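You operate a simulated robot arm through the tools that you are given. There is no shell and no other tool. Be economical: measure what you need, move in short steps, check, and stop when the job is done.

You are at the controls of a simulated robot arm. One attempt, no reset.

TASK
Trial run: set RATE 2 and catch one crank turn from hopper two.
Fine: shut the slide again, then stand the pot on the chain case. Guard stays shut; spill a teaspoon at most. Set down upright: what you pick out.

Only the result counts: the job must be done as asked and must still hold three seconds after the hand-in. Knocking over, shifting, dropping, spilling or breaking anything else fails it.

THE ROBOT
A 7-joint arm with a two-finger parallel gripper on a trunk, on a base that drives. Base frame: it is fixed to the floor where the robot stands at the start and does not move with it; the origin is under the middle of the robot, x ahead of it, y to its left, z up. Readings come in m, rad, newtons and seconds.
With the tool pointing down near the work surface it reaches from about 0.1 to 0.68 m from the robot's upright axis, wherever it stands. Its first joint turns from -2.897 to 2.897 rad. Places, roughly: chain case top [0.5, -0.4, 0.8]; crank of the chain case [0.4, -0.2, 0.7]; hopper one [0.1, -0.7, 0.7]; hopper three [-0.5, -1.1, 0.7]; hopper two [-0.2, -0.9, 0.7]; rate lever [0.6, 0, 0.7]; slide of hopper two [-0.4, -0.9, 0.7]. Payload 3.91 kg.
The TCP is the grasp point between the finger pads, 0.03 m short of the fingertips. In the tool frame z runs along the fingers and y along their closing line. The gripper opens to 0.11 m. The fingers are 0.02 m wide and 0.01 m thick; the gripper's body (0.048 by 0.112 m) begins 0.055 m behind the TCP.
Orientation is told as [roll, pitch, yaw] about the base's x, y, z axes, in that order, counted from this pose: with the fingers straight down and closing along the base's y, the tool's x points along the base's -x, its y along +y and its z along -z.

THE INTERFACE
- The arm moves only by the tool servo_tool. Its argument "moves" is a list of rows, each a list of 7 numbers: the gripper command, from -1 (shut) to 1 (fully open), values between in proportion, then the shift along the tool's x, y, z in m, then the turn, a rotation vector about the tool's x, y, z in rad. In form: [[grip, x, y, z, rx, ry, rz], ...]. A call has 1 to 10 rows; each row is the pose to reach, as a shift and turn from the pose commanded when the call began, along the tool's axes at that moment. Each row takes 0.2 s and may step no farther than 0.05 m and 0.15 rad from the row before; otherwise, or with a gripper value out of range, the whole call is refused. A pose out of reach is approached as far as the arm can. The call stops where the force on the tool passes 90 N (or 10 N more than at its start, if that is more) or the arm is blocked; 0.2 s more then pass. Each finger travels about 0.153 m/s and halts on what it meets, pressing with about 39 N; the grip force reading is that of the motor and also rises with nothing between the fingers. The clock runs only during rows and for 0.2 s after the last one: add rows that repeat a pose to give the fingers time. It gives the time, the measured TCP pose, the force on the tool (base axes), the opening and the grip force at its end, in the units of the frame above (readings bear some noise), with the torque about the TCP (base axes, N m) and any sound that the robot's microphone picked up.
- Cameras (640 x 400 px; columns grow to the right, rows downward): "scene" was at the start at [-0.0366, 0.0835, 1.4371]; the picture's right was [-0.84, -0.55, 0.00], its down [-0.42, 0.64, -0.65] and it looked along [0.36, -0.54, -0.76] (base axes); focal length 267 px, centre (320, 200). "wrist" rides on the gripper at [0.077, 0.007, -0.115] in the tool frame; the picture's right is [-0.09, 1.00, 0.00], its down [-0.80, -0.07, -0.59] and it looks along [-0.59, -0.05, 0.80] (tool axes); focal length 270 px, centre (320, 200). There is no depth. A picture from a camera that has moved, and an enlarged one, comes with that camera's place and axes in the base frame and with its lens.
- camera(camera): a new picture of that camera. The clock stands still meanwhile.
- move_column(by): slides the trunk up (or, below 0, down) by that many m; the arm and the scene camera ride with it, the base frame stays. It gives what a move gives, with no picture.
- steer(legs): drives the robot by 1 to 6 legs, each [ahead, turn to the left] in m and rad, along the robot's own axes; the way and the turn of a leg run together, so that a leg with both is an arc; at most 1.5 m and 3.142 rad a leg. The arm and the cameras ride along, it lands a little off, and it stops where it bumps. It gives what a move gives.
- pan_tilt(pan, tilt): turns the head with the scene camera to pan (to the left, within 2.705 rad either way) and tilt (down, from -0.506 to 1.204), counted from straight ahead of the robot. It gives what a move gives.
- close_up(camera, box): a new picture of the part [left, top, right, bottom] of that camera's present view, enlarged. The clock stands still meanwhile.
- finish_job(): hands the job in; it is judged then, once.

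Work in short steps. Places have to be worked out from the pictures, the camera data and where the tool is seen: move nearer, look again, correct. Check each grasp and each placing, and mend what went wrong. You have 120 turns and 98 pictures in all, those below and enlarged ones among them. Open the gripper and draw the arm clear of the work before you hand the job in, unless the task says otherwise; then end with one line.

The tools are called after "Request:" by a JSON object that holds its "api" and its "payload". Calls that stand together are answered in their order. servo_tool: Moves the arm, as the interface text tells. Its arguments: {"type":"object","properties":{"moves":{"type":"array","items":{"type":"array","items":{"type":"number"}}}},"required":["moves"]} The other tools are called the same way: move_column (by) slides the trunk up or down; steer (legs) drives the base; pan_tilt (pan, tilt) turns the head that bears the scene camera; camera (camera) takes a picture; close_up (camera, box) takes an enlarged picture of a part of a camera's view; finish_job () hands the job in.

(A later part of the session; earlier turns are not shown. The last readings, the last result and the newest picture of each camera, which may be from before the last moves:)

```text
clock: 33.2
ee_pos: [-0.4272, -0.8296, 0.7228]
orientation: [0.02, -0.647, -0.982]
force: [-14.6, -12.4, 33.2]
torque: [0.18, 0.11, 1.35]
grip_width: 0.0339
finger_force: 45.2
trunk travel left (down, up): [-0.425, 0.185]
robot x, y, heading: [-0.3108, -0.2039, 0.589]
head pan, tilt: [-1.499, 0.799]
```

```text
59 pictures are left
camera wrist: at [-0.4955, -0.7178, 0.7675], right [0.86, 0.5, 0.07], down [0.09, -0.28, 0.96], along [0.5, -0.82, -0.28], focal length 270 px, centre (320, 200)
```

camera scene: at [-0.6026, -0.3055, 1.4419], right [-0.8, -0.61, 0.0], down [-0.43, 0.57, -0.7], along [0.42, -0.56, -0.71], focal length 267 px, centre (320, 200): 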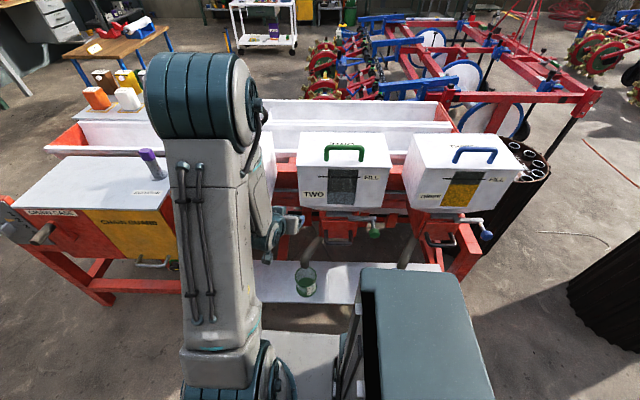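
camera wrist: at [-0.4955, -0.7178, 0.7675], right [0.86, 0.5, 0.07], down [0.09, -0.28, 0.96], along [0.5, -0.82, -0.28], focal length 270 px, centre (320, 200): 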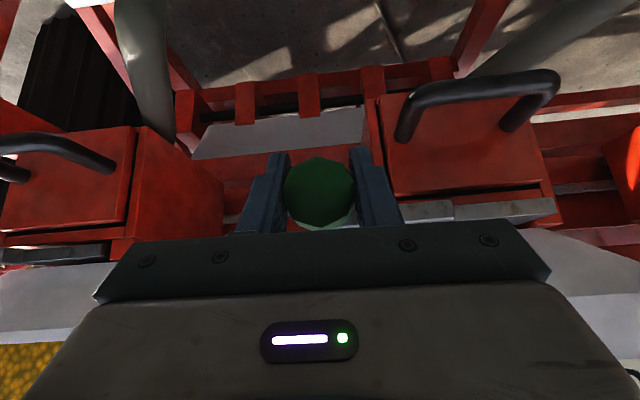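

It draws toward me. I'll ease the vertical load slightly and keep pulling.

Request:
{"api": "servo_tool", "payload": {"moves": [[-0.8, 0.006, 0, -0.009, 0, 0, 0], [-0.8, 0.014, 0, -0.015, 0, 0, 0], [-0.8, 0.022, 0, -0.021, 0, 0, 0], [-0.8, 0.03, 0, -0.027, 0, 0, 0]]}}

Request:
{"api": "camera", "payload": {"camera": "scene"}}

```text
clock: 34.2
ee_pos: [-0.4511, -0.797, 0.7193]
orientation: [0.028, -0.643, -0.991]
force: [-11.1, -34.1, -0.4]
torque: [0.13, 0.33, -0.13]
grip_width: 0.034
finger_force: 23.5
trunk travel left (down, up): [-0.425, 0.185]
robot x, y, heading: [-0.3088, -0.2011, 0.591]
head pan, tilt: [-1.499, 0.799]
```

```text
58 pictures are left
camera scene: at [-0.4115, -0.1913, 1.4419], right [-0.79, -0.62, 0.0], down [-0.44, 0.57, -0.7], along [0.43, -0.55, -0.72], focal length 267 px, centre (320, 200)
```

scene: 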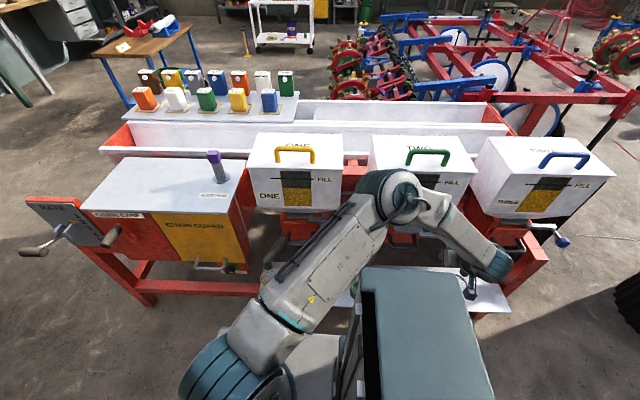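

Request:
{"api": "camera", "payload": {"camera": "wrist"}}

```text
57 pictures are left
camera wrist: at [-0.5181, -0.6859, 0.7656], right [0.86, 0.5, 0.07], down [0.08, -0.29, 0.95], along [0.5, -0.82, -0.29], focal length 270 px, centre (320, 200)
```

wrist: 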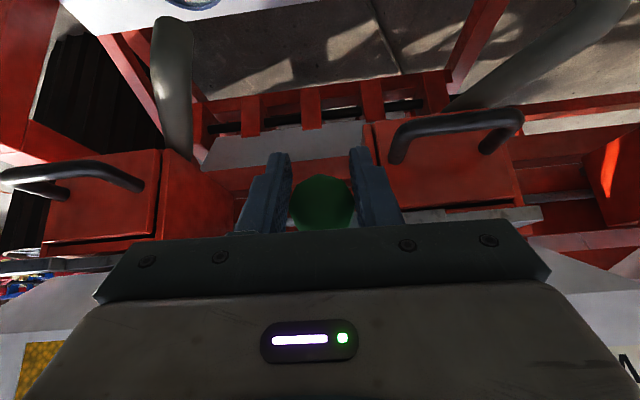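

The knob has slipped a little toward the fingertips, so the slide is probably at its stop. I'll open the fingers, back off straight and look.

Request:
{"api": "servo_tool", "payload": {"moves": [[0.05, 0, 0, 0, 0, 0, 0], [0.1, 0, 0, 0, 0, 0, 0], [0.1, 0, 0, -0.05, 0, 0, 0], [0.1, 0, 0, -0.1, 0, 0, 0]]}}

Request:
{"api": "camera", "payload": {"camera": "wrist"}}

Request:
{"api": "close_up", "payload": {"camera": "wrist", "box": [190, 50, 450, 200]}}

```text
clock: 35.2
ee_pos: [-0.4882, -0.7467, 0.8006]
orientation: [0.024, -0.643, -0.989]
force: [0.5, -0.4, 0.6]
torque: [0.0, 0.02, 0.03]
grip_width: 0.0606
finger_force: 0.1
trunk travel left (down, up): [-0.425, 0.185]
robot x, y, heading: [-0.3142, -0.2042, 0.59]
head pan, tilt: [-1.499, 0.799]
```

```text
56 pictures are left
camera wrist: at [-0.5549, -0.6351, 0.8461], right [0.86, 0.5, 0.07], down [0.09, -0.29, 0.95], along [0.5, -0.82, -0.29], focal length 270 px, centre (320, 200)
```

wrist: 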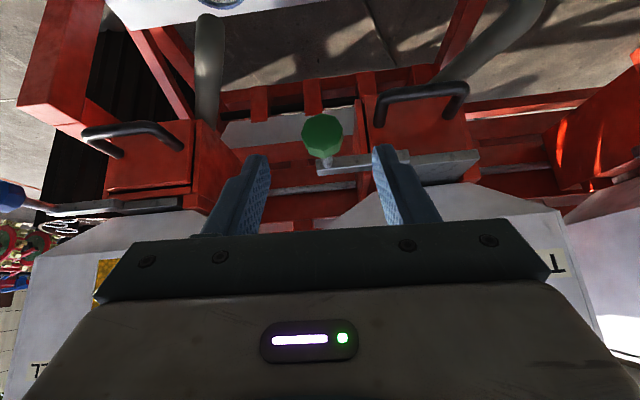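

```text
2.46 times, centred on (320, 125) of wrist
camera zoom: at [-0.5549, -0.6351, 0.8461], right [0.86, 0.5, 0.07], down [0.09, -0.29, 0.95], along [0.5, -0.82, -0.29], focal length 665 px, centre (320, 385)
```

zoom: 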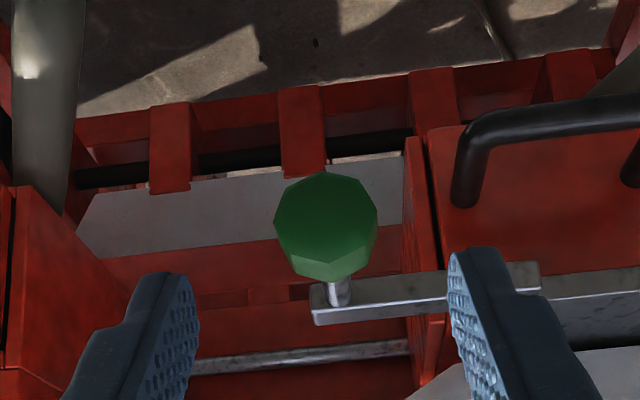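

The plate now sticks out in front of the box and the knob moved about 40 mm to its stop, so the slide is open. I'll retract and drive forward 0.32 m to the crank.

Request:
{"api": "servo_tool", "payload": {"moves": [[0.5, -0.004, 0, -0.04, 0, 0.1, 0], [0.5, -0.008, 0, -0.08, 0, 0.2, 0], [0.5, -0.012, 0, -0.116, 0, 0.34, 0]]}}

Request:
{"api": "steer", "payload": {"legs": [[0.32, 0]]}}

Request:
{"api": "camera", "payload": {"camera": "scene"}}

```text
clock: 36.0
ee_pos: [-0.5215, -0.6964, 0.8996]
orientation: [0.018, -0.3, -0.982]
force: [-0.1, -1.0, 0.0]
torque: [0.0, -0.01, 0.01]
grip_width: 0.0824
finger_force: 0.0
trunk travel left (down, up): [-0.425, 0.185]
robot x, y, heading: [-0.3096, -0.2056, 0.59]
head pan, tilt: [-1.499, 0.799]
```

```text
clock: 38.1
ee_pos: [-0.2597, -0.52, 0.9005]
orientation: [0.017, -0.303, -0.985]
force: [0.9, 0.1, 0.5]
torque: [-0.01, -0.01, 0.02]
grip_width: 0.0826
finger_force: 0.1
trunk travel left (down, up): [-0.425, 0.185]
robot x, y, heading: [-0.0461, -0.0271, 0.588]
head pan, tilt: [-1.499, 0.799]
```

```text
54 pictures are left
camera scene: at [-0.1475, -0.0115, 1.4422], right [-0.79, -0.61, 0.0], down [-0.44, 0.57, -0.7], along [0.43, -0.55, -0.72], focal length 267 px, centre (320, 200)
```

scene: 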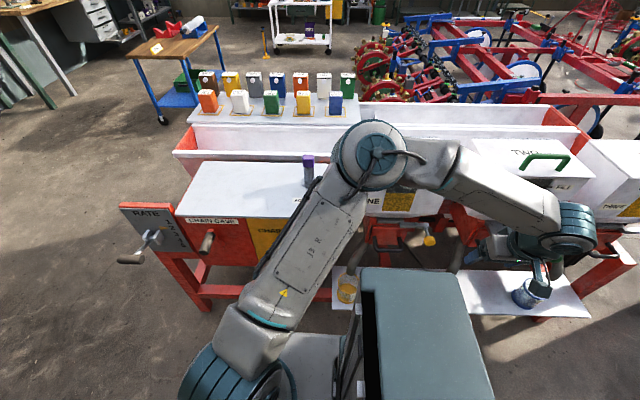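

Now I'll swing the tool back along the machine front to the crank.

Request:
{"api": "servo_tool", "payload": {"moves": [[0.5, 0, 0.046, 0, 0, 0.02, 0], [0.5, 0, 0.092, 0, 0, 0.04, 0], [0.5, 0, 0.138, 0, 0, 0.06, 0], [0.5, 0, 0.184, 0, 0, 0.08, 0], [0.5, 0, 0.23, 0, 0, 0.1, 0], [0.5, 0, 0.276, 0, 0, 0.12, 0], [0.5, 0, 0.322, 0, 0, 0.14, 0], [0.5, 0, 0.368, 0, 0, 0.16, 0], [0.5, 0, 0.414, 0, 0, 0.18, 0], [0.5, 0, 0.46, 0, 0, 0.2, 0]]}}

Request:
{"api": "servo_tool", "payload": {"moves": [[0.5, 0, 0.046, 0, 0, 0, 0], [0.5, 0, 0.092, 0, 0, 0, 0], [0.5, 0, 0.138, 0, 0, 0, 0], [0.5, 0, 0.184, 0, 0, 0, 0], [0.5, 0, 0.23, 0, 0, 0, 0], [0.5, 0, 0.276, 0, 0, 0, 0], [0.5, 0, 0.307, 0, 0, 0, 0]]}}

Request:
{"api": "camera", "payload": {"camera": "wrist"}}

```text
clock: 40.3
ee_pos: [0.1223, -0.2643, 0.9077]
orientation: [0.019, -0.104, -0.98]
force: [0.7, -0.2, 0.2]
torque: [0.0, 0.0, 0.03]
grip_width: 0.0824
finger_force: 0.1
trunk travel left (down, up): [-0.425, 0.185]
robot x, y, heading: [-0.0513, -0.0263, 0.591]
head pan, tilt: [-1.499, 0.799]
```

```text
clock: 41.9
ee_pos: [0.3757, -0.0913, 0.9148]
orientation: [0.016, -0.1, -0.98]
force: [0.3, -0.1, 0.0]
torque: [0.0, -0.02, -0.02]
grip_width: 0.0823
finger_force: 0.0
trunk travel left (down, up): [-0.425, 0.185]
robot x, y, heading: [-0.051, -0.0279, 0.589]
head pan, tilt: [-1.499, 0.799]
```

```text
53 pictures are left
camera wrist: at [0.3313, -0.0157, 1.0214], right [0.88, 0.48, 0.03], down [0.34, -0.66, 0.67], along [0.34, -0.58, -0.74], focal length 270 px, centre (320, 200)
```

wrist: 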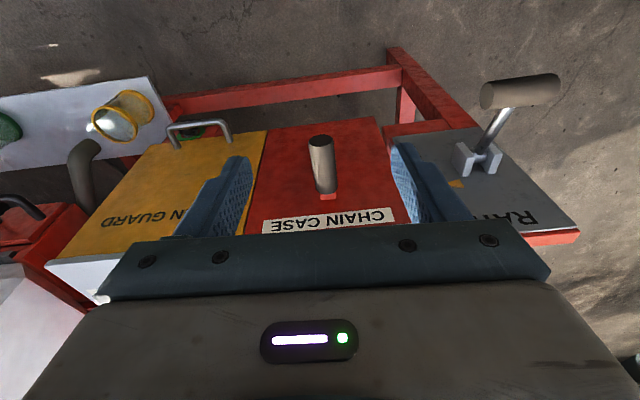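

The crank grip is confirmed at u≈-0.264, v≈0.386. I'll descend onto it, tilted slightly away from the case face.

Request:
{"api": "servo_tool", "payload": {"moves": [[0.5, -0.03, 0, 0.03, 0, -0.1, 0], [0.5, -0.06, 0, 0.06, 0, -0.2, 0], [0.3, -0.0785, 0, 0.1, 0, -0.2, 0], [0.3, -0.0785, 0, 0.14, 0, -0.2, 0], [0.3, -0.0785, 0, 0.176, 0, -0.2, 0]]}}

Request:
{"api": "camera", "payload": {"camera": "wrist"}}

```text
clock: 43.1
ee_pos: [0.434, -0.1715, 0.7491]
orientation: [0.018, -0.305, -0.984]
force: [0.1, 0.3, 0.5]
torque: [0.01, 0.01, 0.01]
grip_width: 0.0715
finger_force: 0.0
trunk travel left (down, up): [-0.425, 0.185]
robot x, y, heading: [-0.0502, -0.0273, 0.587]
head pan, tilt: [-1.499, 0.799]
```

```text
52 pictures are left
camera wrist: at [0.3799, -0.0797, 0.8346], right [0.87, 0.49, 0.04], down [0.26, -0.53, 0.8], along [0.42, -0.69, -0.59], focal length 270 px, centre (320, 200)
```

wrist: 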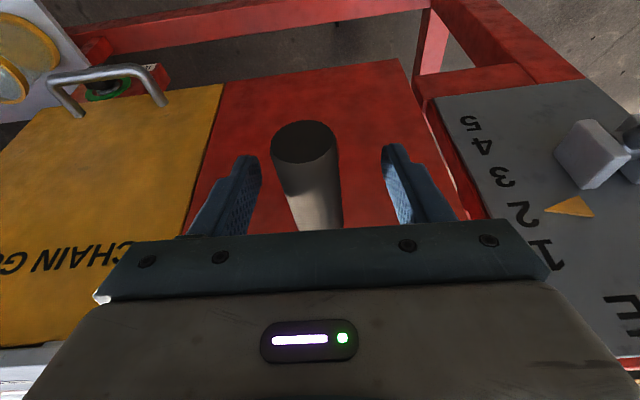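

Good straddle. I'll close on the grip and crank clockwise (as seen from the robot) through the first 60°, using a radius of about 0.082 m.

Request:
{"api": "servo_tool", "payload": {"moves": [[-0.8, 0, 0, 0, 0, 0, 0], [-0.8, 0, 0, 0, 0, 0, 0], [-0.8, 0.0005, -0.017, 0.0017, 0, 0, 0], [-0.8, 0.0021, -0.0334, 0.0068, 0, 0, 0], [-0.8, 0.0047, -0.0482, 0.0149, 0, 0, 0], [-0.8, 0.0081, -0.0609, 0.0259, 0, 0, 0], [-0.8, 0.0123, -0.071, 0.0391, 0, 0, 0]]}}

Request:
{"api": "camera", "payload": {"camera": "wrist"}}

```text
clock: 44.7
ee_pos: [0.3732, -0.2127, 0.7055]
orientation: [0.018, -0.303, -0.987]
force: [5.4, -20.8, 14.0]
torque: [0.44, -0.46, 0.87]
grip_width: 0.0299
finger_force: 44.9
trunk travel left (down, up): [-0.425, 0.185]
robot x, y, heading: [-0.0485, -0.0278, 0.58]
head pan, tilt: [-1.499, 0.799]
```

```text
51 pictures are left
camera wrist: at [0.3199, -0.1207, 0.7912], right [0.87, 0.48, 0.04], down [0.26, -0.53, 0.81], along [0.41, -0.69, -0.59], focal length 270 px, centre (320, 200)
```

wrist: 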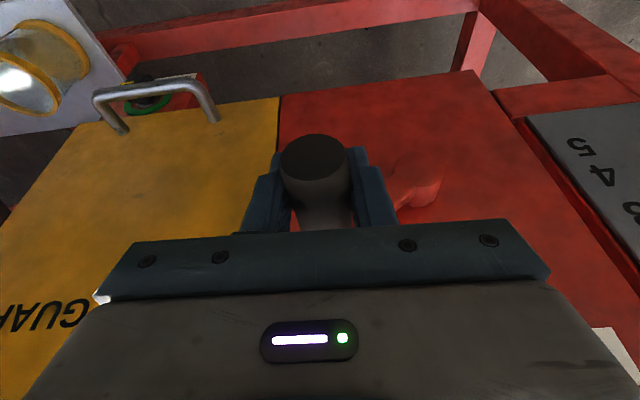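

The crank is following, with forces near 20 N. The hub refines to u≈-0.266, z≈0.668. I'll carry on from 75° to 210°.

Request:
{"api": "servo_tool", "payload": {"moves": [[-0.8, 0.0018, -0.0043, 0.0184, 0, 0, 0], [-0.8, 0.008, -0.007, 0.0382, 0, 0, 0], [-0.8, 0.0142, -0.0043, 0.0579, 0, 0, 0], [-0.8, 0.02, 0.0037, 0.0763, 0, 0, 0], [-0.8, 0.025, 0.0164, 0.0922, 0, 0, 0], [-0.8, 0.0288, 0.033, 0.1043, 0, 0, 0], [-0.8, 0.0312, 0.0523, 0.1119, 0, 0, 0], [-0.8, 0.032, 0.073, 0.1145, 0, 0, 0], [-0.8, 0.0312, 0.0937, 0.1119, 0, 0, 0], [-0.8, 0.0288, 0.113, 0.1043, 0, 0, 0]]}}

Request:
{"api": "camera", "payload": {"camera": "wrist"}}

```text
clock: 46.0
ee_pos: [0.3676, -0.2168, 0.6043]
orientation: [-0.034, -0.29, -1.007]
force: [-35.3, -34.1, -25.8]
torque: [0.79, -1.14, 0.95]
grip_width: 0.0343
finger_force: 23.9
trunk travel left (down, up): [-0.425, 0.185]
robot x, y, heading: [-0.047, -0.0279, 0.565]
head pan, tilt: [-1.499, 0.799]
stopped in row 6: the force on the tool passed its limit (the readings are from after the stop); the commanded pose is now the measured one
```

```text
50 pictures are left
camera wrist: at [0.3214, -0.1223, 0.6909], right [0.89, 0.45, -0.01], down [0.28, -0.53, 0.8], along [0.36, -0.72, -0.6], focal length 270 px, centre (320, 200)
```

wrist: 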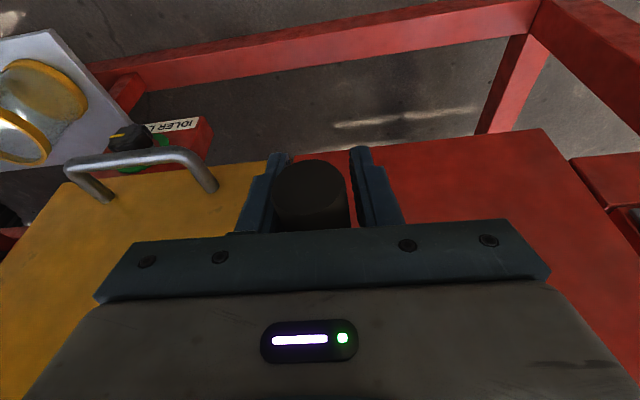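

The tool stopped at about 115°. The grip had slid up between the pads, because friction alone carried the vertical stroke. I'll open, re-centre on the grip and re-measure.

Request:
{"api": "servo_tool", "payload": {"moves": [[0.0, 0, 0, 0, 0, 0, 0], [0.3, 0, 0, 0, 0.0, 0, 0], [0.3, -0.0072, 0, -0.023, 0, 0, 0], [0.3, -0.0072, 0, -0.023, 0, 0, 0]]}}

Request:
{"api": "camera", "payload": {"camera": "wrist"}}

Request:
{"api": "camera", "payload": {"camera": "scene"}}

```text
clock: 47.0
ee_pos: [0.3791, -0.2094, 0.6282]
orientation: [-0.016, -0.295, -0.998]
force: [0.6, 0.5, 0.3]
torque: [0.0, 0.01, -0.03]
grip_width: 0.0716
finger_force: 0.0
trunk travel left (down, up): [-0.425, 0.185]
robot x, y, heading: [-0.0484, -0.0267, 0.574]
head pan, tilt: [-1.499, 0.799]
```

```text
49 pictures are left
camera wrist: at [0.3292, -0.1151, 0.7158], right [0.89, 0.46, 0.01], down [0.27, -0.53, 0.8], along [0.38, -0.71, -0.6], focal length 270 px, centre (320, 200)
```

wrist: 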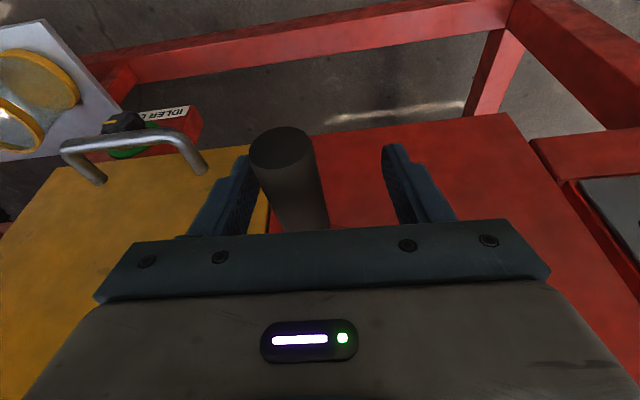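

```text
48 pictures are left
camera scene: at [-0.148, -0.0107, 1.4421], right [-0.8, -0.6, 0.0], down [-0.43, 0.57, -0.7], along [0.42, -0.56, -0.72], focal length 267 px, centre (320, 200)
```

scene: 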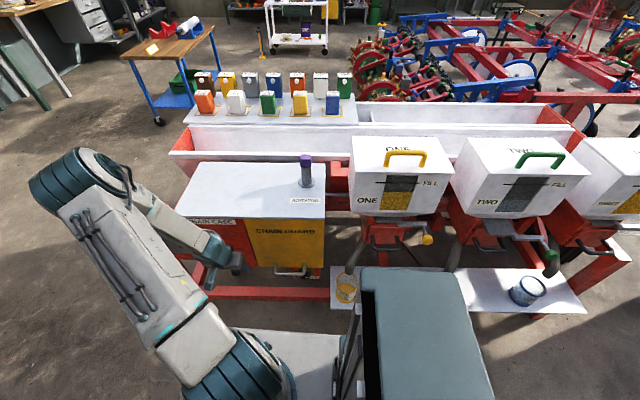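

Fitting the positions so far: hub at (u -0.260, z 0.6655), R 0.0805, grip now at about 118°. I'll re-centre and roll the fingers 0.5 rad so they close nearer the tangent, then grip again.

Request:
{"api": "servo_tool", "payload": {"moves": [[0.3, 0, -0.013, 0, 0, 0, 0], [0.3, 0, -0.013, 0, 0.13, 0, 0], [0.3, 0, -0.013, 0, 0.26, 0, 0], [0.3, 0, -0.013, 0, 0.39, 0, 0], [0.3, 0, -0.013, 0, 0.5, 0, 0], [-0.8, 0, -0.013, 0, 0.5, 0, 0], [-0.8, 0, -0.013, 0, 0.5, 0, 0]]}}

Request:
{"api": "camera", "payload": {"camera": "wrist"}}

```text
clock: 48.6
ee_pos: [0.3677, -0.2165, 0.6303]
orientation: [-0.517, -0.294, -0.995]
force: [4.8, 2.1, 0.2]
torque: [0.42, 0.36, 0.74]
grip_width: 0.0335
finger_force: 45.0
trunk travel left (down, up): [-0.425, 0.185]
robot x, y, heading: [-0.0487, -0.0325, 0.577]
head pan, tilt: [-1.499, 0.799]
```

```text
47 pictures are left
camera wrist: at [0.367, -0.0978, 0.6996], right [0.85, 0.28, -0.45], down [0.52, -0.38, 0.76], along [0.04, -0.88, -0.47], focal length 270 px, centre (320, 200)
```

wrist: 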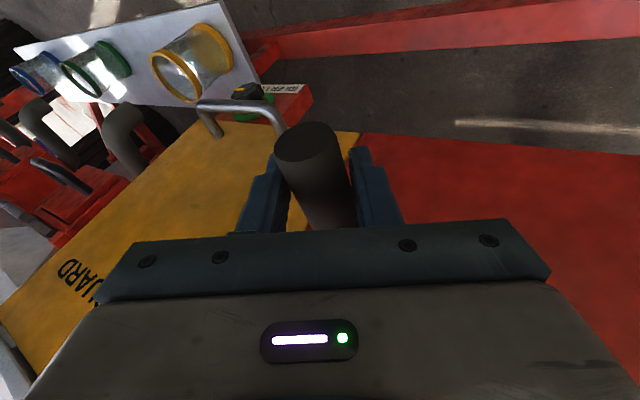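

Solid grip. I'll crank on from 118° to 200°.

Request:
{"api": "servo_tool", "payload": {"moves": [[-0.8, 0.0042, 0.0146, 0.0071, 0, 0, 0], [-0.8, 0.0077, 0.0306, 0.0112, 0, 0, 0], [-0.8, 0.0104, 0.0472, 0.0118, 0, 0, 0], [-0.8, 0.0121, 0.0637, 0.0091, 0, 0, 0], [-0.8, 0.0128, 0.0795, 0.0031, 0, 0, 0], [-0.8, 0.0125, 0.0937, -0.006, 0, 0, 0], [-0.8, 0.0113, 0.1039, -0.0155, 0, 0, 0]]}}

Request:
{"api": "camera", "payload": {"camera": "wrist"}}

```text
clock: 50.2
ee_pos: [0.4488, -0.1602, 0.5879]
orientation: [-0.517, -0.289, -1.001]
force: [-28.2, 21.1, -21.3]
torque: [0.85, -0.31, 1.14]
grip_width: 0.0339
finger_force: 44.4
trunk travel left (down, up): [-0.425, 0.185]
robot x, y, heading: [-0.0468, -0.029, 0.579]
head pan, tilt: [-1.499, 0.799]
```

```text
46 pictures are left
camera wrist: at [0.4482, -0.0422, 0.6582], right [0.85, 0.28, -0.45], down [0.53, -0.39, 0.76], along [0.04, -0.88, -0.48], focal length 270 px, centre (320, 200)
```

wrist: 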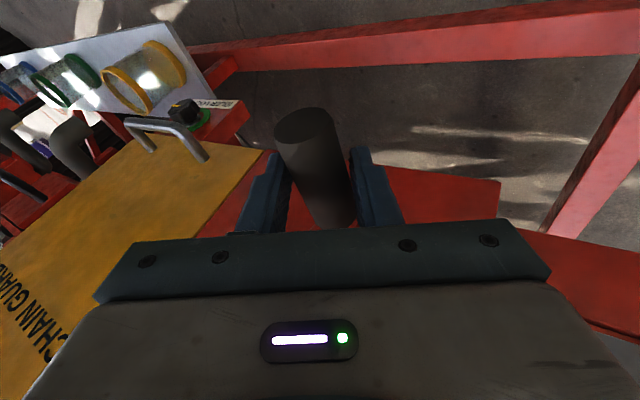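

About 200° now. I'll open and roll the other way, to about -0.8 overall, for the upward stroke.

Request:
{"api": "servo_tool", "payload": {"moves": [[0.3, 0, 0, 0, 0, 0, 0], [0.5, 0, 0, 0.006, 0, 0, 0], [0.5, 0, 0, 0.006, -0.145, 0, 0], [0.5, 0, 0, 0.006, -0.29, 0, 0], [0.5, 0, 0, 0.006, -0.435, 0, 0], [0.5, 0, 0, 0.006, -0.58, 0, 0], [0.5, 0, 0, 0.006, -0.725, 0, 0], [0.5, 0, 0, 0.006, -0.87, 0, 0], [0.5, 0, 0, 0.006, -1.015, 0, 0], [0.5, 0, 0, 0.006, -1.16, 0, 0]]}}

Request:
{"api": "camera", "payload": {"camera": "wrist"}}

```text
clock: 52.4
ee_pos: [0.4494, -0.1678, 0.5861]
orientation: [0.645, -0.297, -1.001]
force: [-1.2, 0.4, 0.7]
torque: [-0.03, 0.0, 0.03]
grip_width: 0.0823
finger_force: 0.0
trunk travel left (down, up): [-0.425, 0.185]
robot x, y, heading: [-0.0486, -0.0271, 0.583]
head pan, tilt: [-1.499, 0.799]
```

```text
45 pictures are left
camera wrist: at [0.3418, -0.1166, 0.6545], right [0.62, 0.51, 0.6], down [0.0, -0.76, 0.65], along [0.78, -0.4, -0.47], focal length 270 px, centre (320, 200)
```

wrist: 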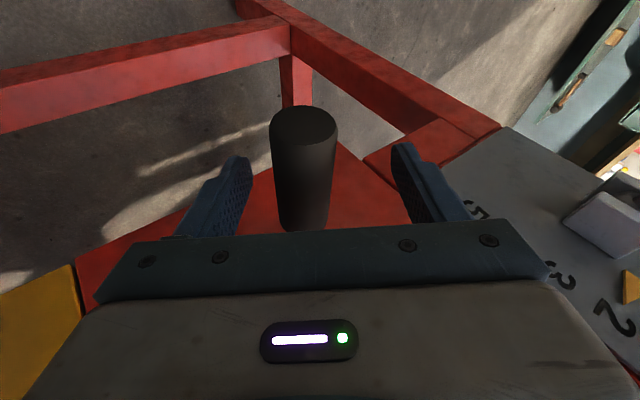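

The grip is still at about 198° and the jaws straddle it. I'll close with a small centring shift and crank up to about 270°.

Request:
{"api": "servo_tool", "payload": {"moves": [[0.5, 0, -0.005, 0.006, 0, 0, 0], [-0.8, 0, -0.005, 0.006, 0, 0, 0], [-0.8, 0, -0.005, 0.006, 0, 0, 0], [-0.8, -0.002, 0.011, 0.01, 0, 0, 0], [-0.8, -0.005, 0.028, 0.0106, 0, 0, 0], [-0.8, -0.0088, 0.044, 0.0078, 0, 0, 0], [-0.8, -0.0132, 0.059, 0.0017, 0, 0, 0], [-0.8, -0.018, 0.0724, -0.0075, 0, 0, 0], [-0.8, -0.023, 0.0835, -0.019, 0, 0, 0]]}}

Request:
{"api": "camera", "payload": {"camera": "wrist"}}

```text
clock: 54.4
ee_pos: [0.4988, -0.1368, 0.6555]
orientation: [0.643, -0.294, -0.996]
force: [-2.1, 24.5, -14.0]
torque: [1.57, 0.23, -0.27]
grip_width: 0.0323
finger_force: 45.2
trunk travel left (down, up): [-0.425, 0.185]
robot x, y, heading: [-0.0493, -0.0314, 0.579]
head pan, tilt: [-1.499, 0.799]
```

```text
44 pictures are left
camera wrist: at [0.3917, -0.0869, 0.724], right [0.62, 0.51, 0.6], down [0.0, -0.76, 0.65], along [0.78, -0.4, -0.47], focal length 270 px, centre (320, 200)
```

wrist: 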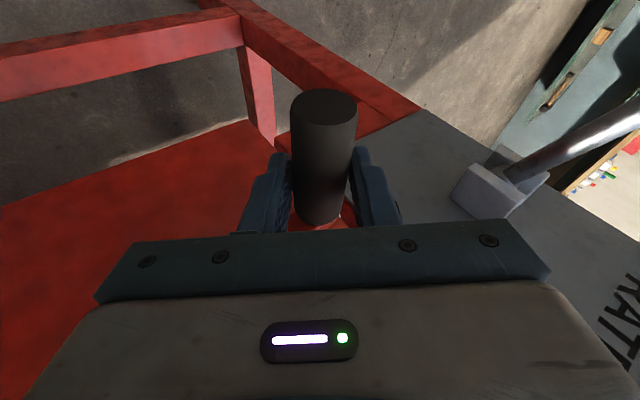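

About 265°. Leaning left would come near the rate lever, so I'll continue to about 283° in this grip, then open and roll back to upright for the last part.

Request:
{"api": "servo_tool", "payload": {"moves": [[-0.8, -0.0038, 0.0072, -0.0097, 0, 0, 0], [-0.8, -0.0075, 0.0126, -0.0205, 0, 0, 0], [0.0, -0.0075, 0.0126, -0.0205, 0, 0, 0], [0.4, -0.0075, 0.0126, -0.0125, 0, 0, 0], [0.4, -0.0075, 0.0126, -0.0125, 0.13, 0, 0], [0.4, -0.0075, 0.0126, -0.0125, 0.26, 0, 0], [0.4, -0.0075, 0.0126, -0.0125, 0.39, 0, 0], [0.4, -0.0075, 0.0126, -0.0125, 0.52, 0, 0], [0.4, -0.0075, 0.0126, -0.0125, 0.645, 0, 0]]}}

Request:
{"api": "camera", "payload": {"camera": "wrist"}}

```text
clock: 56.4
ee_pos: [0.4997, -0.1403, 0.6733]
orientation: [-0.004, -0.297, -0.998]
force: [0.5, -0.1, 0.9]
torque: [0.03, -0.02, 0.01]
grip_width: 0.0769
finger_force: 0.0
trunk travel left (down, up): [-0.425, 0.185]
robot x, y, heading: [-0.0496, -0.0319, 0.577]
head pan, tilt: [-1.499, 0.799]
```

```text
43 pictures are left
camera wrist: at [0.45, -0.0462, 0.7602], right [0.88, 0.47, 0.02], down [0.26, -0.54, 0.8], along [0.39, -0.7, -0.6], focal length 270 px, centre (320, 200)
```

wrist: 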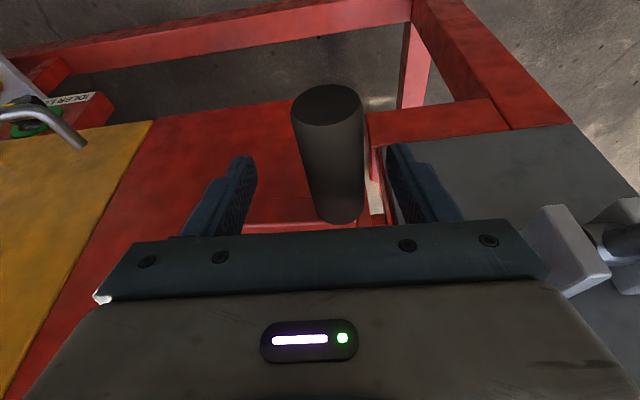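

The grip is at about 267° and the jaws stand 13 mm above it. For a positive lift I'll re-centre and roll to about -1.2, so the fingers close nearly vertically.

Request:
{"api": "servo_tool", "payload": {"moves": [[0.4, 0.004, 0.01, 0.0124, 0, 0, 0], [0.4, 0.004, 0.01, 0.0124, -0.145, 0, 0], [0.4, 0.004, 0.01, 0.0124, -0.29, 0, 0], [0.4, 0.004, 0.01, 0.0124, -0.435, 0, 0], [0.4, 0.004, 0.01, 0.0124, -0.58, 0, 0], [0.4, 0.004, 0.01, 0.0124, -0.725, 0, 0], [0.4, 0.004, 0.01, 0.0124, -0.87, 0, 0], [0.4, 0.004, 0.01, 0.0124, -1.015, 0, 0], [0.4, 0.004, 0.01, 0.0124, -1.16, 0, 0]]}}

Request:
{"api": "camera", "payload": {"camera": "wrist"}}

```text
clock: 58.4
ee_pos: [0.5084, -0.1346, 0.662]
orientation: [1.161, -0.296, -1.001]
force: [0.3, -0.2, 0.6]
torque: [-0.02, 0.0, 0.01]
grip_width: 0.0771
finger_force: 0.2
trunk travel left (down, up): [-0.425, 0.185]
robot x, y, heading: [-0.0494, -0.0321, 0.571]
head pan, tilt: [-1.499, 0.799]
```

```text
42 pictures are left
camera wrist: at [0.3754, -0.1156, 0.6882], right [0.24, 0.37, 0.9], down [-0.1, -0.91, 0.4], along [0.97, -0.18, -0.18], focal length 270 px, centre (320, 200)
```

wrist: 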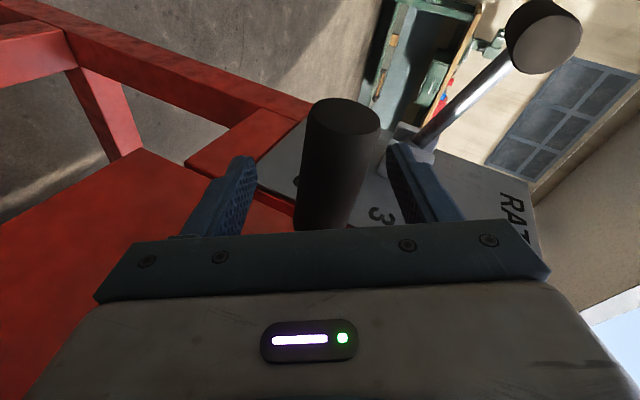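

Good straddle, closing nearly vertical. I'll close and crank on to about 326°.

Request:
{"api": "servo_tool", "payload": {"moves": [[-0.8, 0, 0.002, 0, 0, 0, 0], [-0.8, 0, 0.002, 0, 0, 0, 0], [-0.8, -0.0052, 0.0156, -0.0077, 0, 0, 0], [-0.8, -0.0101, 0.0281, -0.0183, 0, 0, 0], [-0.8, -0.0147, 0.0382, -0.0314, 0, 0, 0], [-0.8, -0.0186, 0.0453, -0.0465, 0, 0, 0], [-0.8, -0.0213, 0.0488, -0.0602, 0, 0, 0]]}}

Request:
{"api": "camera", "payload": {"camera": "wrist"}}

```text
clock: 60.0
ee_pos: [0.4783, -0.1532, 0.7297]
orientation: [1.152, -0.29, -0.997]
force: [0.9, -0.3, -37.1]
torque: [2.25, -0.28, 0.32]
grip_width: 0.0351
finger_force: 44.8
trunk travel left (down, up): [-0.425, 0.185]
robot x, y, heading: [-0.0503, -0.0309, 0.573]
head pan, tilt: [-1.499, 0.799]
```

```text
41 pictures are left
camera wrist: at [0.3466, -0.1354, 0.7581], right [0.25, 0.37, 0.9], down [-0.09, -0.91, 0.4], along [0.97, -0.18, -0.19], focal length 270 px, centre (320, 200)
```

wrist: 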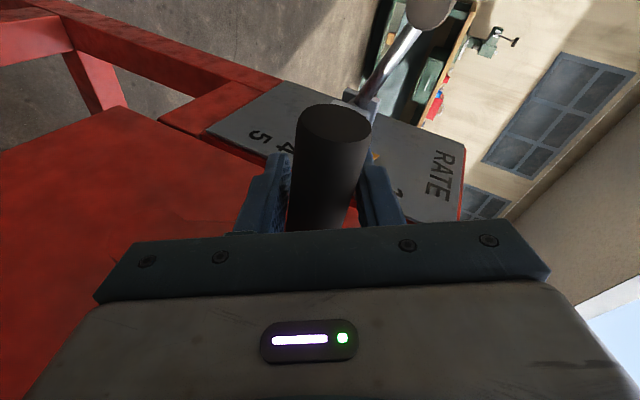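

About 321°. I'll open, roll back upright around the grip, and finish the turn.

Request:
{"api": "servo_tool", "payload": {"moves": [[0.0, 0, 0, 0, 0, 0, 0], [0.4, 0, 0, 0, 0, 0, 0], [0.4, 0, 0, 0, 0.145, 0, 0], [0.4, 0, 0, 0, 0.29, 0, 0], [0.4, 0, 0, 0, 0.435, 0, 0], [0.4, 0, 0, 0, 0.58, 0, 0], [0.4, 0, 0, 0, 0.725, 0, 0], [0.4, 0, 0, 0, 0.87, 0, 0], [0.4, 0, 0, 0, 1.015, 0, 0], [0.4, 0, 0, 0, 1.15, 0, 0]]}}

Request:
{"api": "camera", "payload": {"camera": "wrist"}}

```text
clock: 62.2
ee_pos: [0.4788, -0.1526, 0.7328]
orientation: [0.008, -0.295, -1.0]
force: [0.5, -0.1, 0.4]
torque: [-0.01, 0.02, -0.02]
grip_width: 0.0769
finger_force: 0.2
trunk travel left (down, up): [-0.425, 0.185]
robot x, y, heading: [-0.0456, -0.0282, 0.574]
head pan, tilt: [-1.499, 0.799]
```

```text
40 pictures are left
camera wrist: at [0.427, -0.0601, 0.8195], right [0.88, 0.47, 0.03], down [0.26, -0.54, 0.8], along [0.39, -0.7, -0.6], focal length 270 px, centre (320, 200)
```

wrist: 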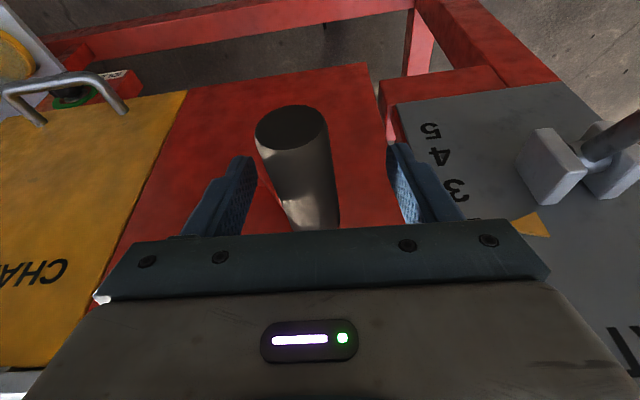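

The grip is at about 324°. I'll close and take it to top dead centre.

Request:
{"api": "servo_tool", "payload": {"moves": [[0.4, 0.002, -0.008, 0.006, 0, 0, 0], [-0.8, 0.002, -0.008, 0.006, 0, 0, 0], [-0.8, 0.002, -0.008, 0.006, 0, 0, 0], [-0.8, -0.0005, -0.0226, -0.002, 0, 0, 0], [-0.8, -0.002, -0.039, -0.007, 0, 0, 0], [-0.8, -0.0027, -0.0525, -0.009, 0, 0, 0], [-0.8, -0.0027, -0.0525, -0.009, 0, 0, 0]]}}

Request:
{"api": "camera", "payload": {"camera": "wrist"}}

```text
clock: 63.8
ee_pos: [0.4364, -0.1833, 0.7438]
orientation: [0.013, -0.304, -1.001]
force: [19.5, -4.2, 28.3]
torque: [0.2, -0.93, 1.22]
grip_width: 0.0305
finger_force: 44.9
trunk travel left (down, up): [-0.425, 0.185]
robot x, y, heading: [-0.0481, -0.0257, 0.574]
head pan, tilt: [-1.499, 0.799]
```

```text
39 pictures are left
camera wrist: at [0.3836, -0.0897, 0.8301], right [0.88, 0.47, 0.04], down [0.25, -0.54, 0.81], along [0.4, -0.7, -0.59], focal length 270 px, centre (320, 200)
```

wrist: 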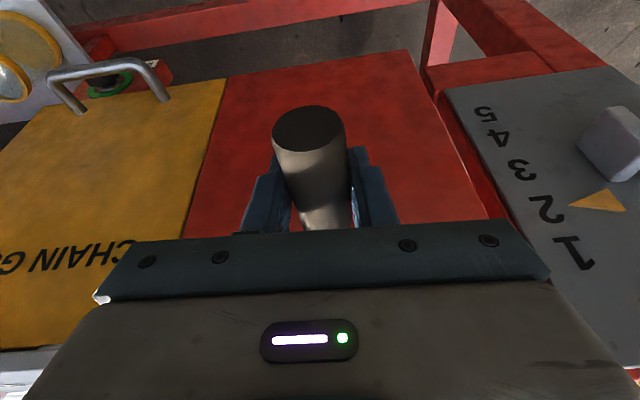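

The tool is at u≈-0.264, the original top position, so one full turn is done. I'll release, back off and check.

Request:
{"api": "servo_tool", "payload": {"moves": [[0.0, 0, 0, 0, 0, 0, 0], [0.4, 0, 0, 0, 0, 0, 0], [0.4, 0, 0, -0.05, 0, 0, 0], [0.4, 0.02, 0, -0.095, 0, 0, 0], [0.4, 0.06, 0, -0.12, 0, 0, 0], [0.4, 0.1, 0, -0.145, 0, 0.1, 0], [0.4, 0.13, 0, -0.16, 0, 0.2, 0]]}}

Request:
{"api": "camera", "payload": {"camera": "wrist"}}

Request:
{"api": "camera", "payload": {"camera": "scene"}}

```text
clock: 65.4
ee_pos: [0.3403, -0.0369, 0.8578]
orientation: [0.006, -0.094, -0.997]
force: [-0.1, -0.1, 0.1]
torque: [0.0, -0.01, -0.03]
grip_width: 0.0772
finger_force: 0.0
trunk travel left (down, up): [-0.425, 0.185]
robot x, y, heading: [-0.0466, -0.0287, 0.576]
head pan, tilt: [-1.499, 0.799]
```

```text
38 pictures are left
camera wrist: at [0.2988, 0.0386, 0.9638], right [0.88, 0.47, 0.02], down [0.34, -0.66, 0.67], along [0.32, -0.58, -0.75], focal length 270 px, centre (320, 200)
```

wrist: 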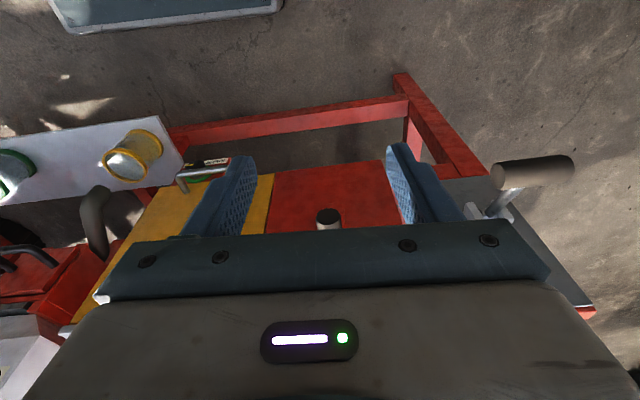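

```text
37 pictures are left
camera scene: at [-0.1482, -0.0105, 1.4421], right [-0.8, -0.6, 0.0], down [-0.43, 0.57, -0.7], along [0.42, -0.56, -0.72], focal length 267 px, centre (320, 200)
```

scene: 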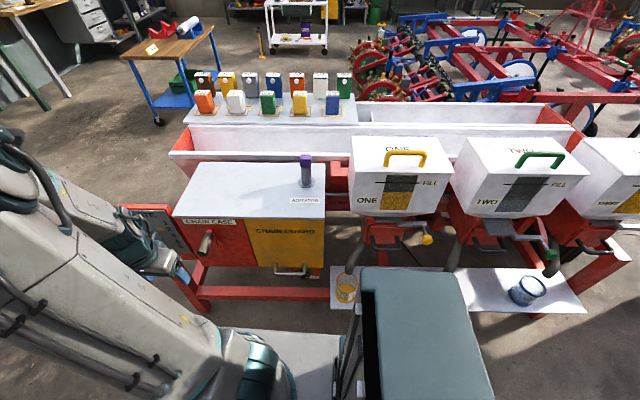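

Request:
{"api": "close_up", "payload": {"camera": "scene", "box": [110, 180, 330, 300]}}

Request:
{"api": "close_up", "payload": {"camera": "wrist", "box": [0, 120, 240, 280]}}

```text
2.91 times, centred on (220, 240) of scene
camera zoom: at [-0.1482, -0.0105, 1.4421], right [-0.8, -0.6, 0.0], down [-0.43, 0.57, -0.7], along [0.42, -0.56, -0.72], focal length 777 px, centre (611, 84)
```

zoom: 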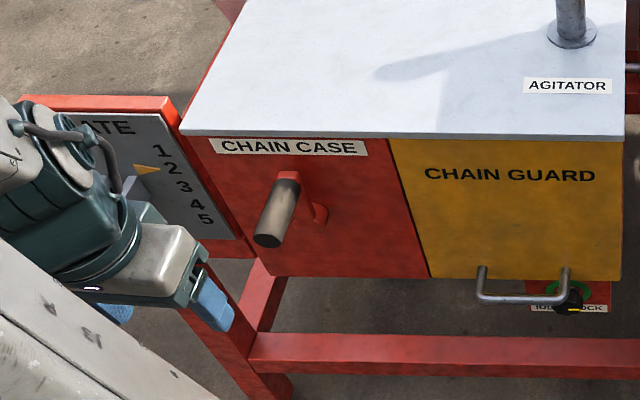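

```text
2.50 times, centred on (120, 200) of wrist
camera zoom: at [0.2988, 0.0386, 0.9638], right [0.88, 0.47, 0.02], down [0.34, -0.66, 0.67], along [0.32, -0.58, -0.75], focal length 676 px, centre (820, 200)
```

zoom: 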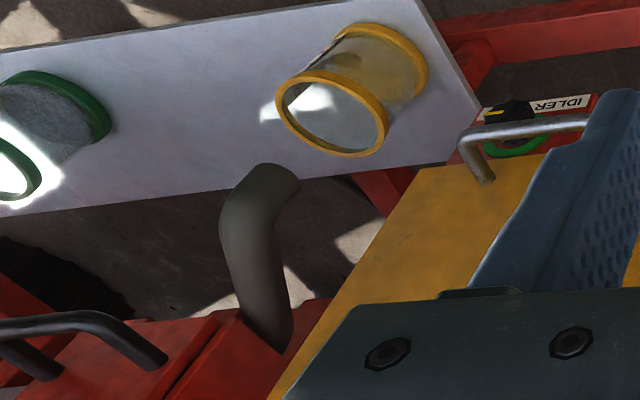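

The crank arm is back near vertical. I'll check its angle with the wrist camera from the same pose as before the turn.

Request:
{"api": "servo_tool", "payload": {"moves": [[0.4, -0.035, 0, -0.025, 0, 0, -0.015], [0.5, -0.07, 0, -0.05, 0, 0, -0.015]]}}

Request:
{"api": "close_up", "payload": {"camera": "wrist", "box": [240, 100, 420, 220]}}

```text
clock: 66.0
ee_pos: [0.3741, -0.0929, 0.9117]
orientation: [0.005, -0.095, -0.984]
force: [-0.3, 0.4, 0.7]
torque: [-0.01, -0.01, 0.0]
grip_width: 0.0826
finger_force: 0.0
trunk travel left (down, up): [-0.425, 0.185]
robot x, y, heading: [-0.0481, -0.0299, 0.576]
head pan, tilt: [-1.499, 0.799]
```

```text
3.33 times, centred on (330, 160) of wrist
camera zoom: at [0.3322, -0.0176, 1.0191], right [0.88, 0.48, 0.01], down [0.35, -0.66, 0.67], along [0.33, -0.58, -0.74], focal length 901 px, centre (287, 333)
```

zoom: 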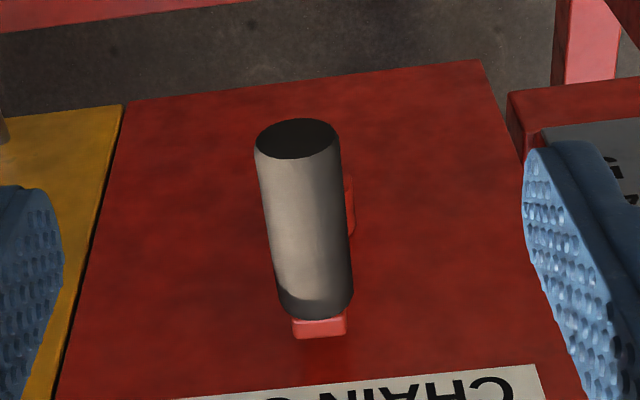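

The grip is within about 3° of its starting angle, so the turn is complete. Now I'll reverse to hopper two, swing the tool to the right side, and shut the slide.

Request:
{"api": "servo_tool", "payload": {"moves": [[0.5, 0, -0.046, 0, 0, 0, 0], [0.5, 0, -0.092, 0, 0, 0, 0], [0.5, 0, -0.138, 0, 0, 0, 0], [0.5, 0, -0.184, 0, 0, 0, 0], [0.5, 0, -0.23, 0, 0, 0, 0], [0.5, 0, -0.276, 0, 0, 0, 0], [0.5, 0, -0.322, 0, 0, 0, 0], [0.5, 0, -0.368, 0, 0, 0, 0], [0.5, 0, -0.414, 0, 0, 0, 0], [0.5, 0, -0.46, 0, 0, 0, 0]]}}

Request:
{"api": "servo_tool", "payload": {"moves": [[0.5, 0, -0.046, 0, 0, -0.03, 0], [0.5, 0, -0.092, 0, 0, -0.06, 0], [0.5, 0, -0.138, 0, 0, -0.09, 0], [0.5, 0, -0.184, 0, 0, -0.12, 0], [0.5, 0, -0.23, 0, 0, -0.15, 0], [0.5, 0, -0.276, 0, 0, -0.18, 0], [0.5, 0, -0.303, 0, 0, -0.2, 0]]}}

Request:
{"api": "steer", "payload": {"legs": [[-0.32, 0]]}}

Request:
{"api": "camera", "payload": {"camera": "wrist"}}

```text
clock: 68.2
ee_pos: [-0.0071, -0.35, 0.9089]
orientation: [0.007, -0.096, -0.983]
force: [0.3, 0.4, -0.6]
torque: [0.01, -0.02, 0.0]
grip_width: 0.0826
finger_force: 0.0
trunk travel left (down, up): [-0.425, 0.185]
robot x, y, heading: [-0.0523, -0.0317, 0.57]
head pan, tilt: [-1.499, 0.799]
```

```text
clock: 69.8
ee_pos: [-0.2588, -0.5171, 0.9083]
orientation: [0.007, -0.297, -0.984]
force: [-0.2, -0.7, 0.3]
torque: [-0.03, 0.02, -0.02]
grip_width: 0.0825
finger_force: 0.1
trunk travel left (down, up): [-0.425, 0.185]
robot x, y, heading: [-0.0516, -0.0277, 0.575]
head pan, tilt: [-1.499, 0.799]
```

```text
clock: 72.0
ee_pos: [-0.5293, -0.6933, 0.908]
orientation: [0.008, -0.296, -0.985]
force: [-0.4, -0.2, 0.1]
torque: [-0.01, 0.02, -0.04]
grip_width: 0.0824
finger_force: 0.0
trunk travel left (down, up): [-0.425, 0.185]
robot x, y, heading: [-0.3218, -0.2, 0.571]
head pan, tilt: [-1.499, 0.799]
```

```text
33 pictures are left
camera wrist: at [-0.5828, -0.6006, 0.9958], right [0.88, 0.48, 0.03], down [0.27, -0.54, 0.8], along [0.4, -0.69, -0.6], focal length 270 px, centre (320, 200)
```

wrist: 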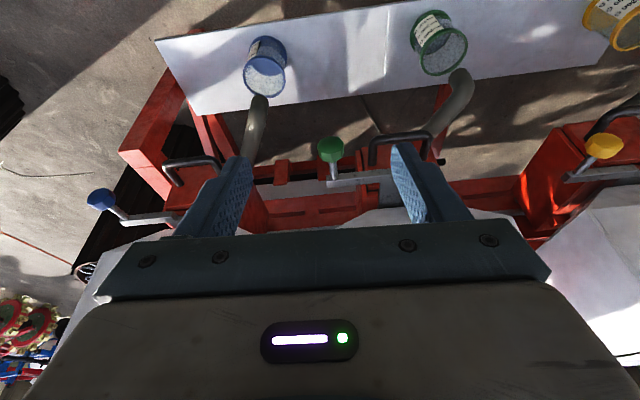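

The knob is at u≈0.812, v≈0.44. I'll take the standoff pose with -0.65 tilt.

Request:
{"api": "servo_tool", "payload": {"moves": [[0.3, -0.0167, 0.0025, 0.04, 0, -0.0875, 0], [0.3, -0.0333, 0.005, 0.079, 0, -0.175, 0], [0.3, -0.05, 0.0075, 0.118, 0, -0.2625, 0], [0.05, -0.0667, 0.01, 0.158, 0, -0.35, 0]]}}

Request:
{"api": "camera", "payload": {"camera": "wrist"}}

```text
clock: 73.2
ee_pos: [-0.4219, -0.7946, 0.7895]
orientation: [-0.018, -0.656, -0.908]
force: [-0.7, -0.4, -0.4]
torque: [0.01, 0.0, -0.04]
grip_width: 0.0578
finger_force: 0.1
trunk travel left (down, up): [-0.425, 0.185]
robot x, y, heading: [-0.3184, -0.2035, 0.569]
head pan, tilt: [-1.499, 0.799]
stopped in row 4: the arm was blocked; the commanded pose is now the measured one
```

```text
32 pictures are left
camera wrist: at [-0.494, -0.6865, 0.8321], right [0.83, 0.55, 0.04], down [0.12, -0.25, 0.96], along [0.54, -0.8, -0.27], focal length 270 px, centre (320, 200)
```

wrist: 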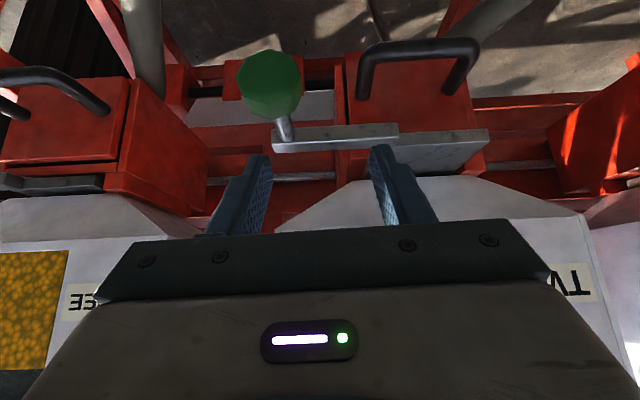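

The arm stalled slightly off the target with the yaw off by 0.08. I'll correct toward the standoff pose.

Request:
{"api": "servo_tool", "payload": {"moves": [[0.05, 0.017, -0.01, -0.007, 0.025, 0, 0.032], [0.05, 0.034, -0.0203, -0.0142, 0.049, 0, 0.063], [0.05, 0.034, -0.0203, -0.0142, 0.049, 0, 0.063]]}}

Request:
{"api": "camera", "payload": {"camera": "wrist"}}

```text
clock: 74.2
ee_pos: [-0.4213, -0.7903, 0.7814]
orientation: [-0.019, -0.661, -0.926]
force: [0.3, 0.5, 0.0]
torque: [-0.01, -0.04, 0.01]
grip_width: 0.0577
finger_force: 0.0
trunk travel left (down, up): [-0.425, 0.185]
robot x, y, heading: [-0.3164, -0.2065, 0.573]
head pan, tilt: [-1.499, 0.799]
stopped in row 3: the arm was blocked; the commanded pose is now the measured one
```

```text
31 pictures are left
camera wrist: at [-0.4923, -0.6809, 0.8243], right [0.85, 0.53, 0.04], down [0.11, -0.25, 0.96], along [0.52, -0.81, -0.27], focal length 270 px, centre (320, 200)
```

wrist: 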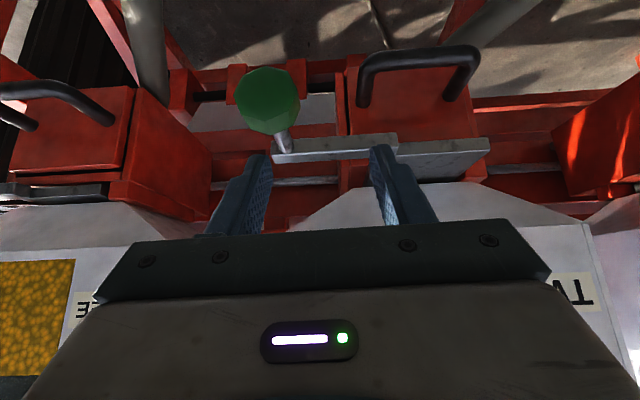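

Something blocks the arm other than at the tool. I'll look with the scene camera.

Request:
{"api": "camera", "payload": {"camera": "scene"}}

```text
30 pictures are left
camera scene: at [-0.4189, -0.1862, 1.4416], right [-0.8, -0.6, 0.0], down [-0.43, 0.57, -0.7], along [0.42, -0.56, -0.72], focal length 267 px, centre (320, 200)
```

scene: 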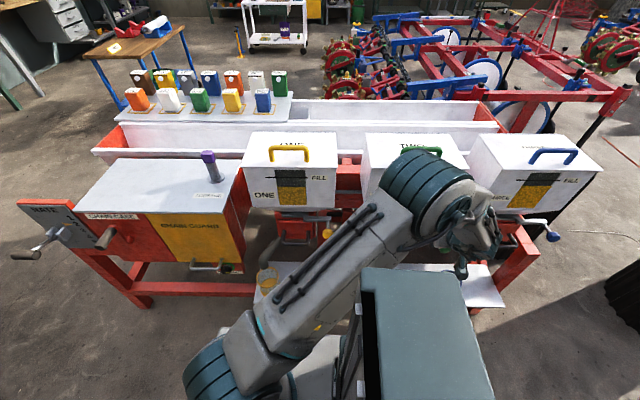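

The arm is folded a little differently than the first time. I'll return to the waypoint that worked before, (-0.42, -0.728, 0.855), and approach the same way.

Request:
{"api": "servo_tool", "payload": {"moves": [[0.05, -0.002, 0.012, -0.03, 0.009, 0, 0.012], [0.05, -0.004, 0.024, -0.06, 0.018, 0, 0.024], [0.05, -0.006, 0.037, -0.089, 0.0276, 0, 0.0356], [0.05, -0.006, 0.037, -0.089, 0.0276, 0, 0.0356]]}}

```text
clock: 75.2
ee_pos: [-0.4249, -0.7259, 0.8547]
orientation: [-0.017, -0.658, -0.981]
force: [-0.1, -0.5, -0.1]
torque: [-0.03, -0.01, 0.0]
grip_width: 0.0576
finger_force: 0.1
trunk travel left (down, up): [-0.425, 0.185]
robot x, y, heading: [-0.3234, -0.2029, 0.574]
head pan, tilt: [-1.499, 0.799]
```

That pose is reached cleanly. I'll align with the knob, stopping about 0.067 short.

Request:
{"api": "servo_tool", "payload": {"moves": [[0.05, 0.01, -0.02, 0.02, 0, 0, 0], [0.05, 0.02, -0.04, 0.05, 0, 0, 0], [0.05, 0.03, -0.0589, 0.08, 0, 0, 0], [0.05, 0.03, -0.0589, 0.08, 0, 0, 0]]}}

Request:
{"api": "camera", "payload": {"camera": "wrist"}}

```text
clock: 76.2
ee_pos: [-0.4544, -0.783, 0.7759]
orientation: [-0.021, -0.664, -0.964]
force: [-0.9, -0.7, -0.4]
torque: [0.0, -0.03, 0.02]
grip_width: 0.0582
finger_force: 0.1
trunk travel left (down, up): [-0.425, 0.185]
robot x, y, heading: [-0.3204, -0.2028, 0.572]
head pan, tilt: [-1.499, 0.799]
```

```text
29 pictures are left
camera wrist: at [-0.5199, -0.6701, 0.819], right [0.87, 0.5, 0.04], down [0.1, -0.25, 0.96], along [0.49, -0.83, -0.27], focal length 270 px, centre (320, 200)
```

wrist: 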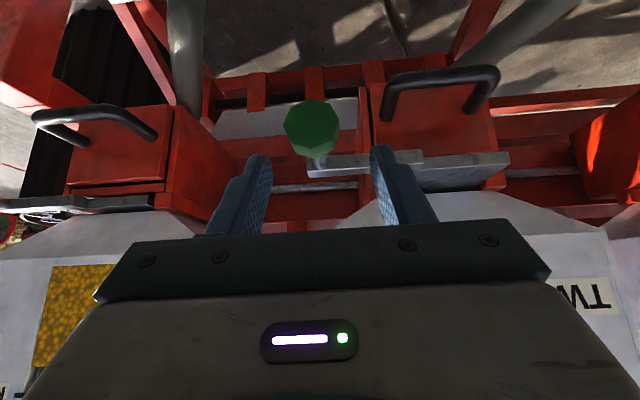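

Aligned. I'll advance onto the knob and close.

Request:
{"api": "servo_tool", "payload": {"moves": [[0.05, 0.002, -0.005, 0.03, 0, 0, 0], [0.05, 0.004, -0.005, 0.064, 0, 0, 0], [-0.8, 0.004, -0.005, 0.064, 0, 0, 0], [-0.8, 0.004, -0.005, 0.064, 0, 0, 0]]}}

Request:
{"api": "camera", "payload": {"camera": "wrist"}}

```text
clock: 77.2
ee_pos: [-0.441, -0.8101, 0.7182]
orientation: [-0.011, -0.661, -0.977]
force: [21.9, 12.2, 5.0]
torque: [-1.06, -0.61, 0.99]
grip_width: 0.0339
finger_force: 44.8
trunk travel left (down, up): [-0.425, 0.185]
robot x, y, heading: [-0.3174, -0.2073, 0.577]
head pan, tilt: [-1.499, 0.799]
```

```text
28 pictures are left
camera wrist: at [-0.5069, -0.6984, 0.7595], right [0.87, 0.49, 0.05], down [0.1, -0.26, 0.96], along [0.49, -0.83, -0.27], focal length 270 px, centre (320, 200)
```

wrist: 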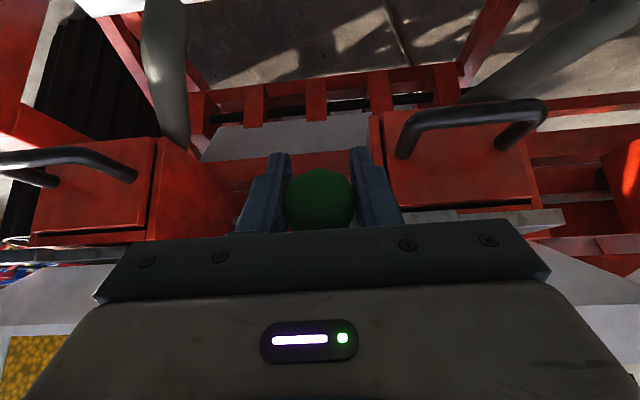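

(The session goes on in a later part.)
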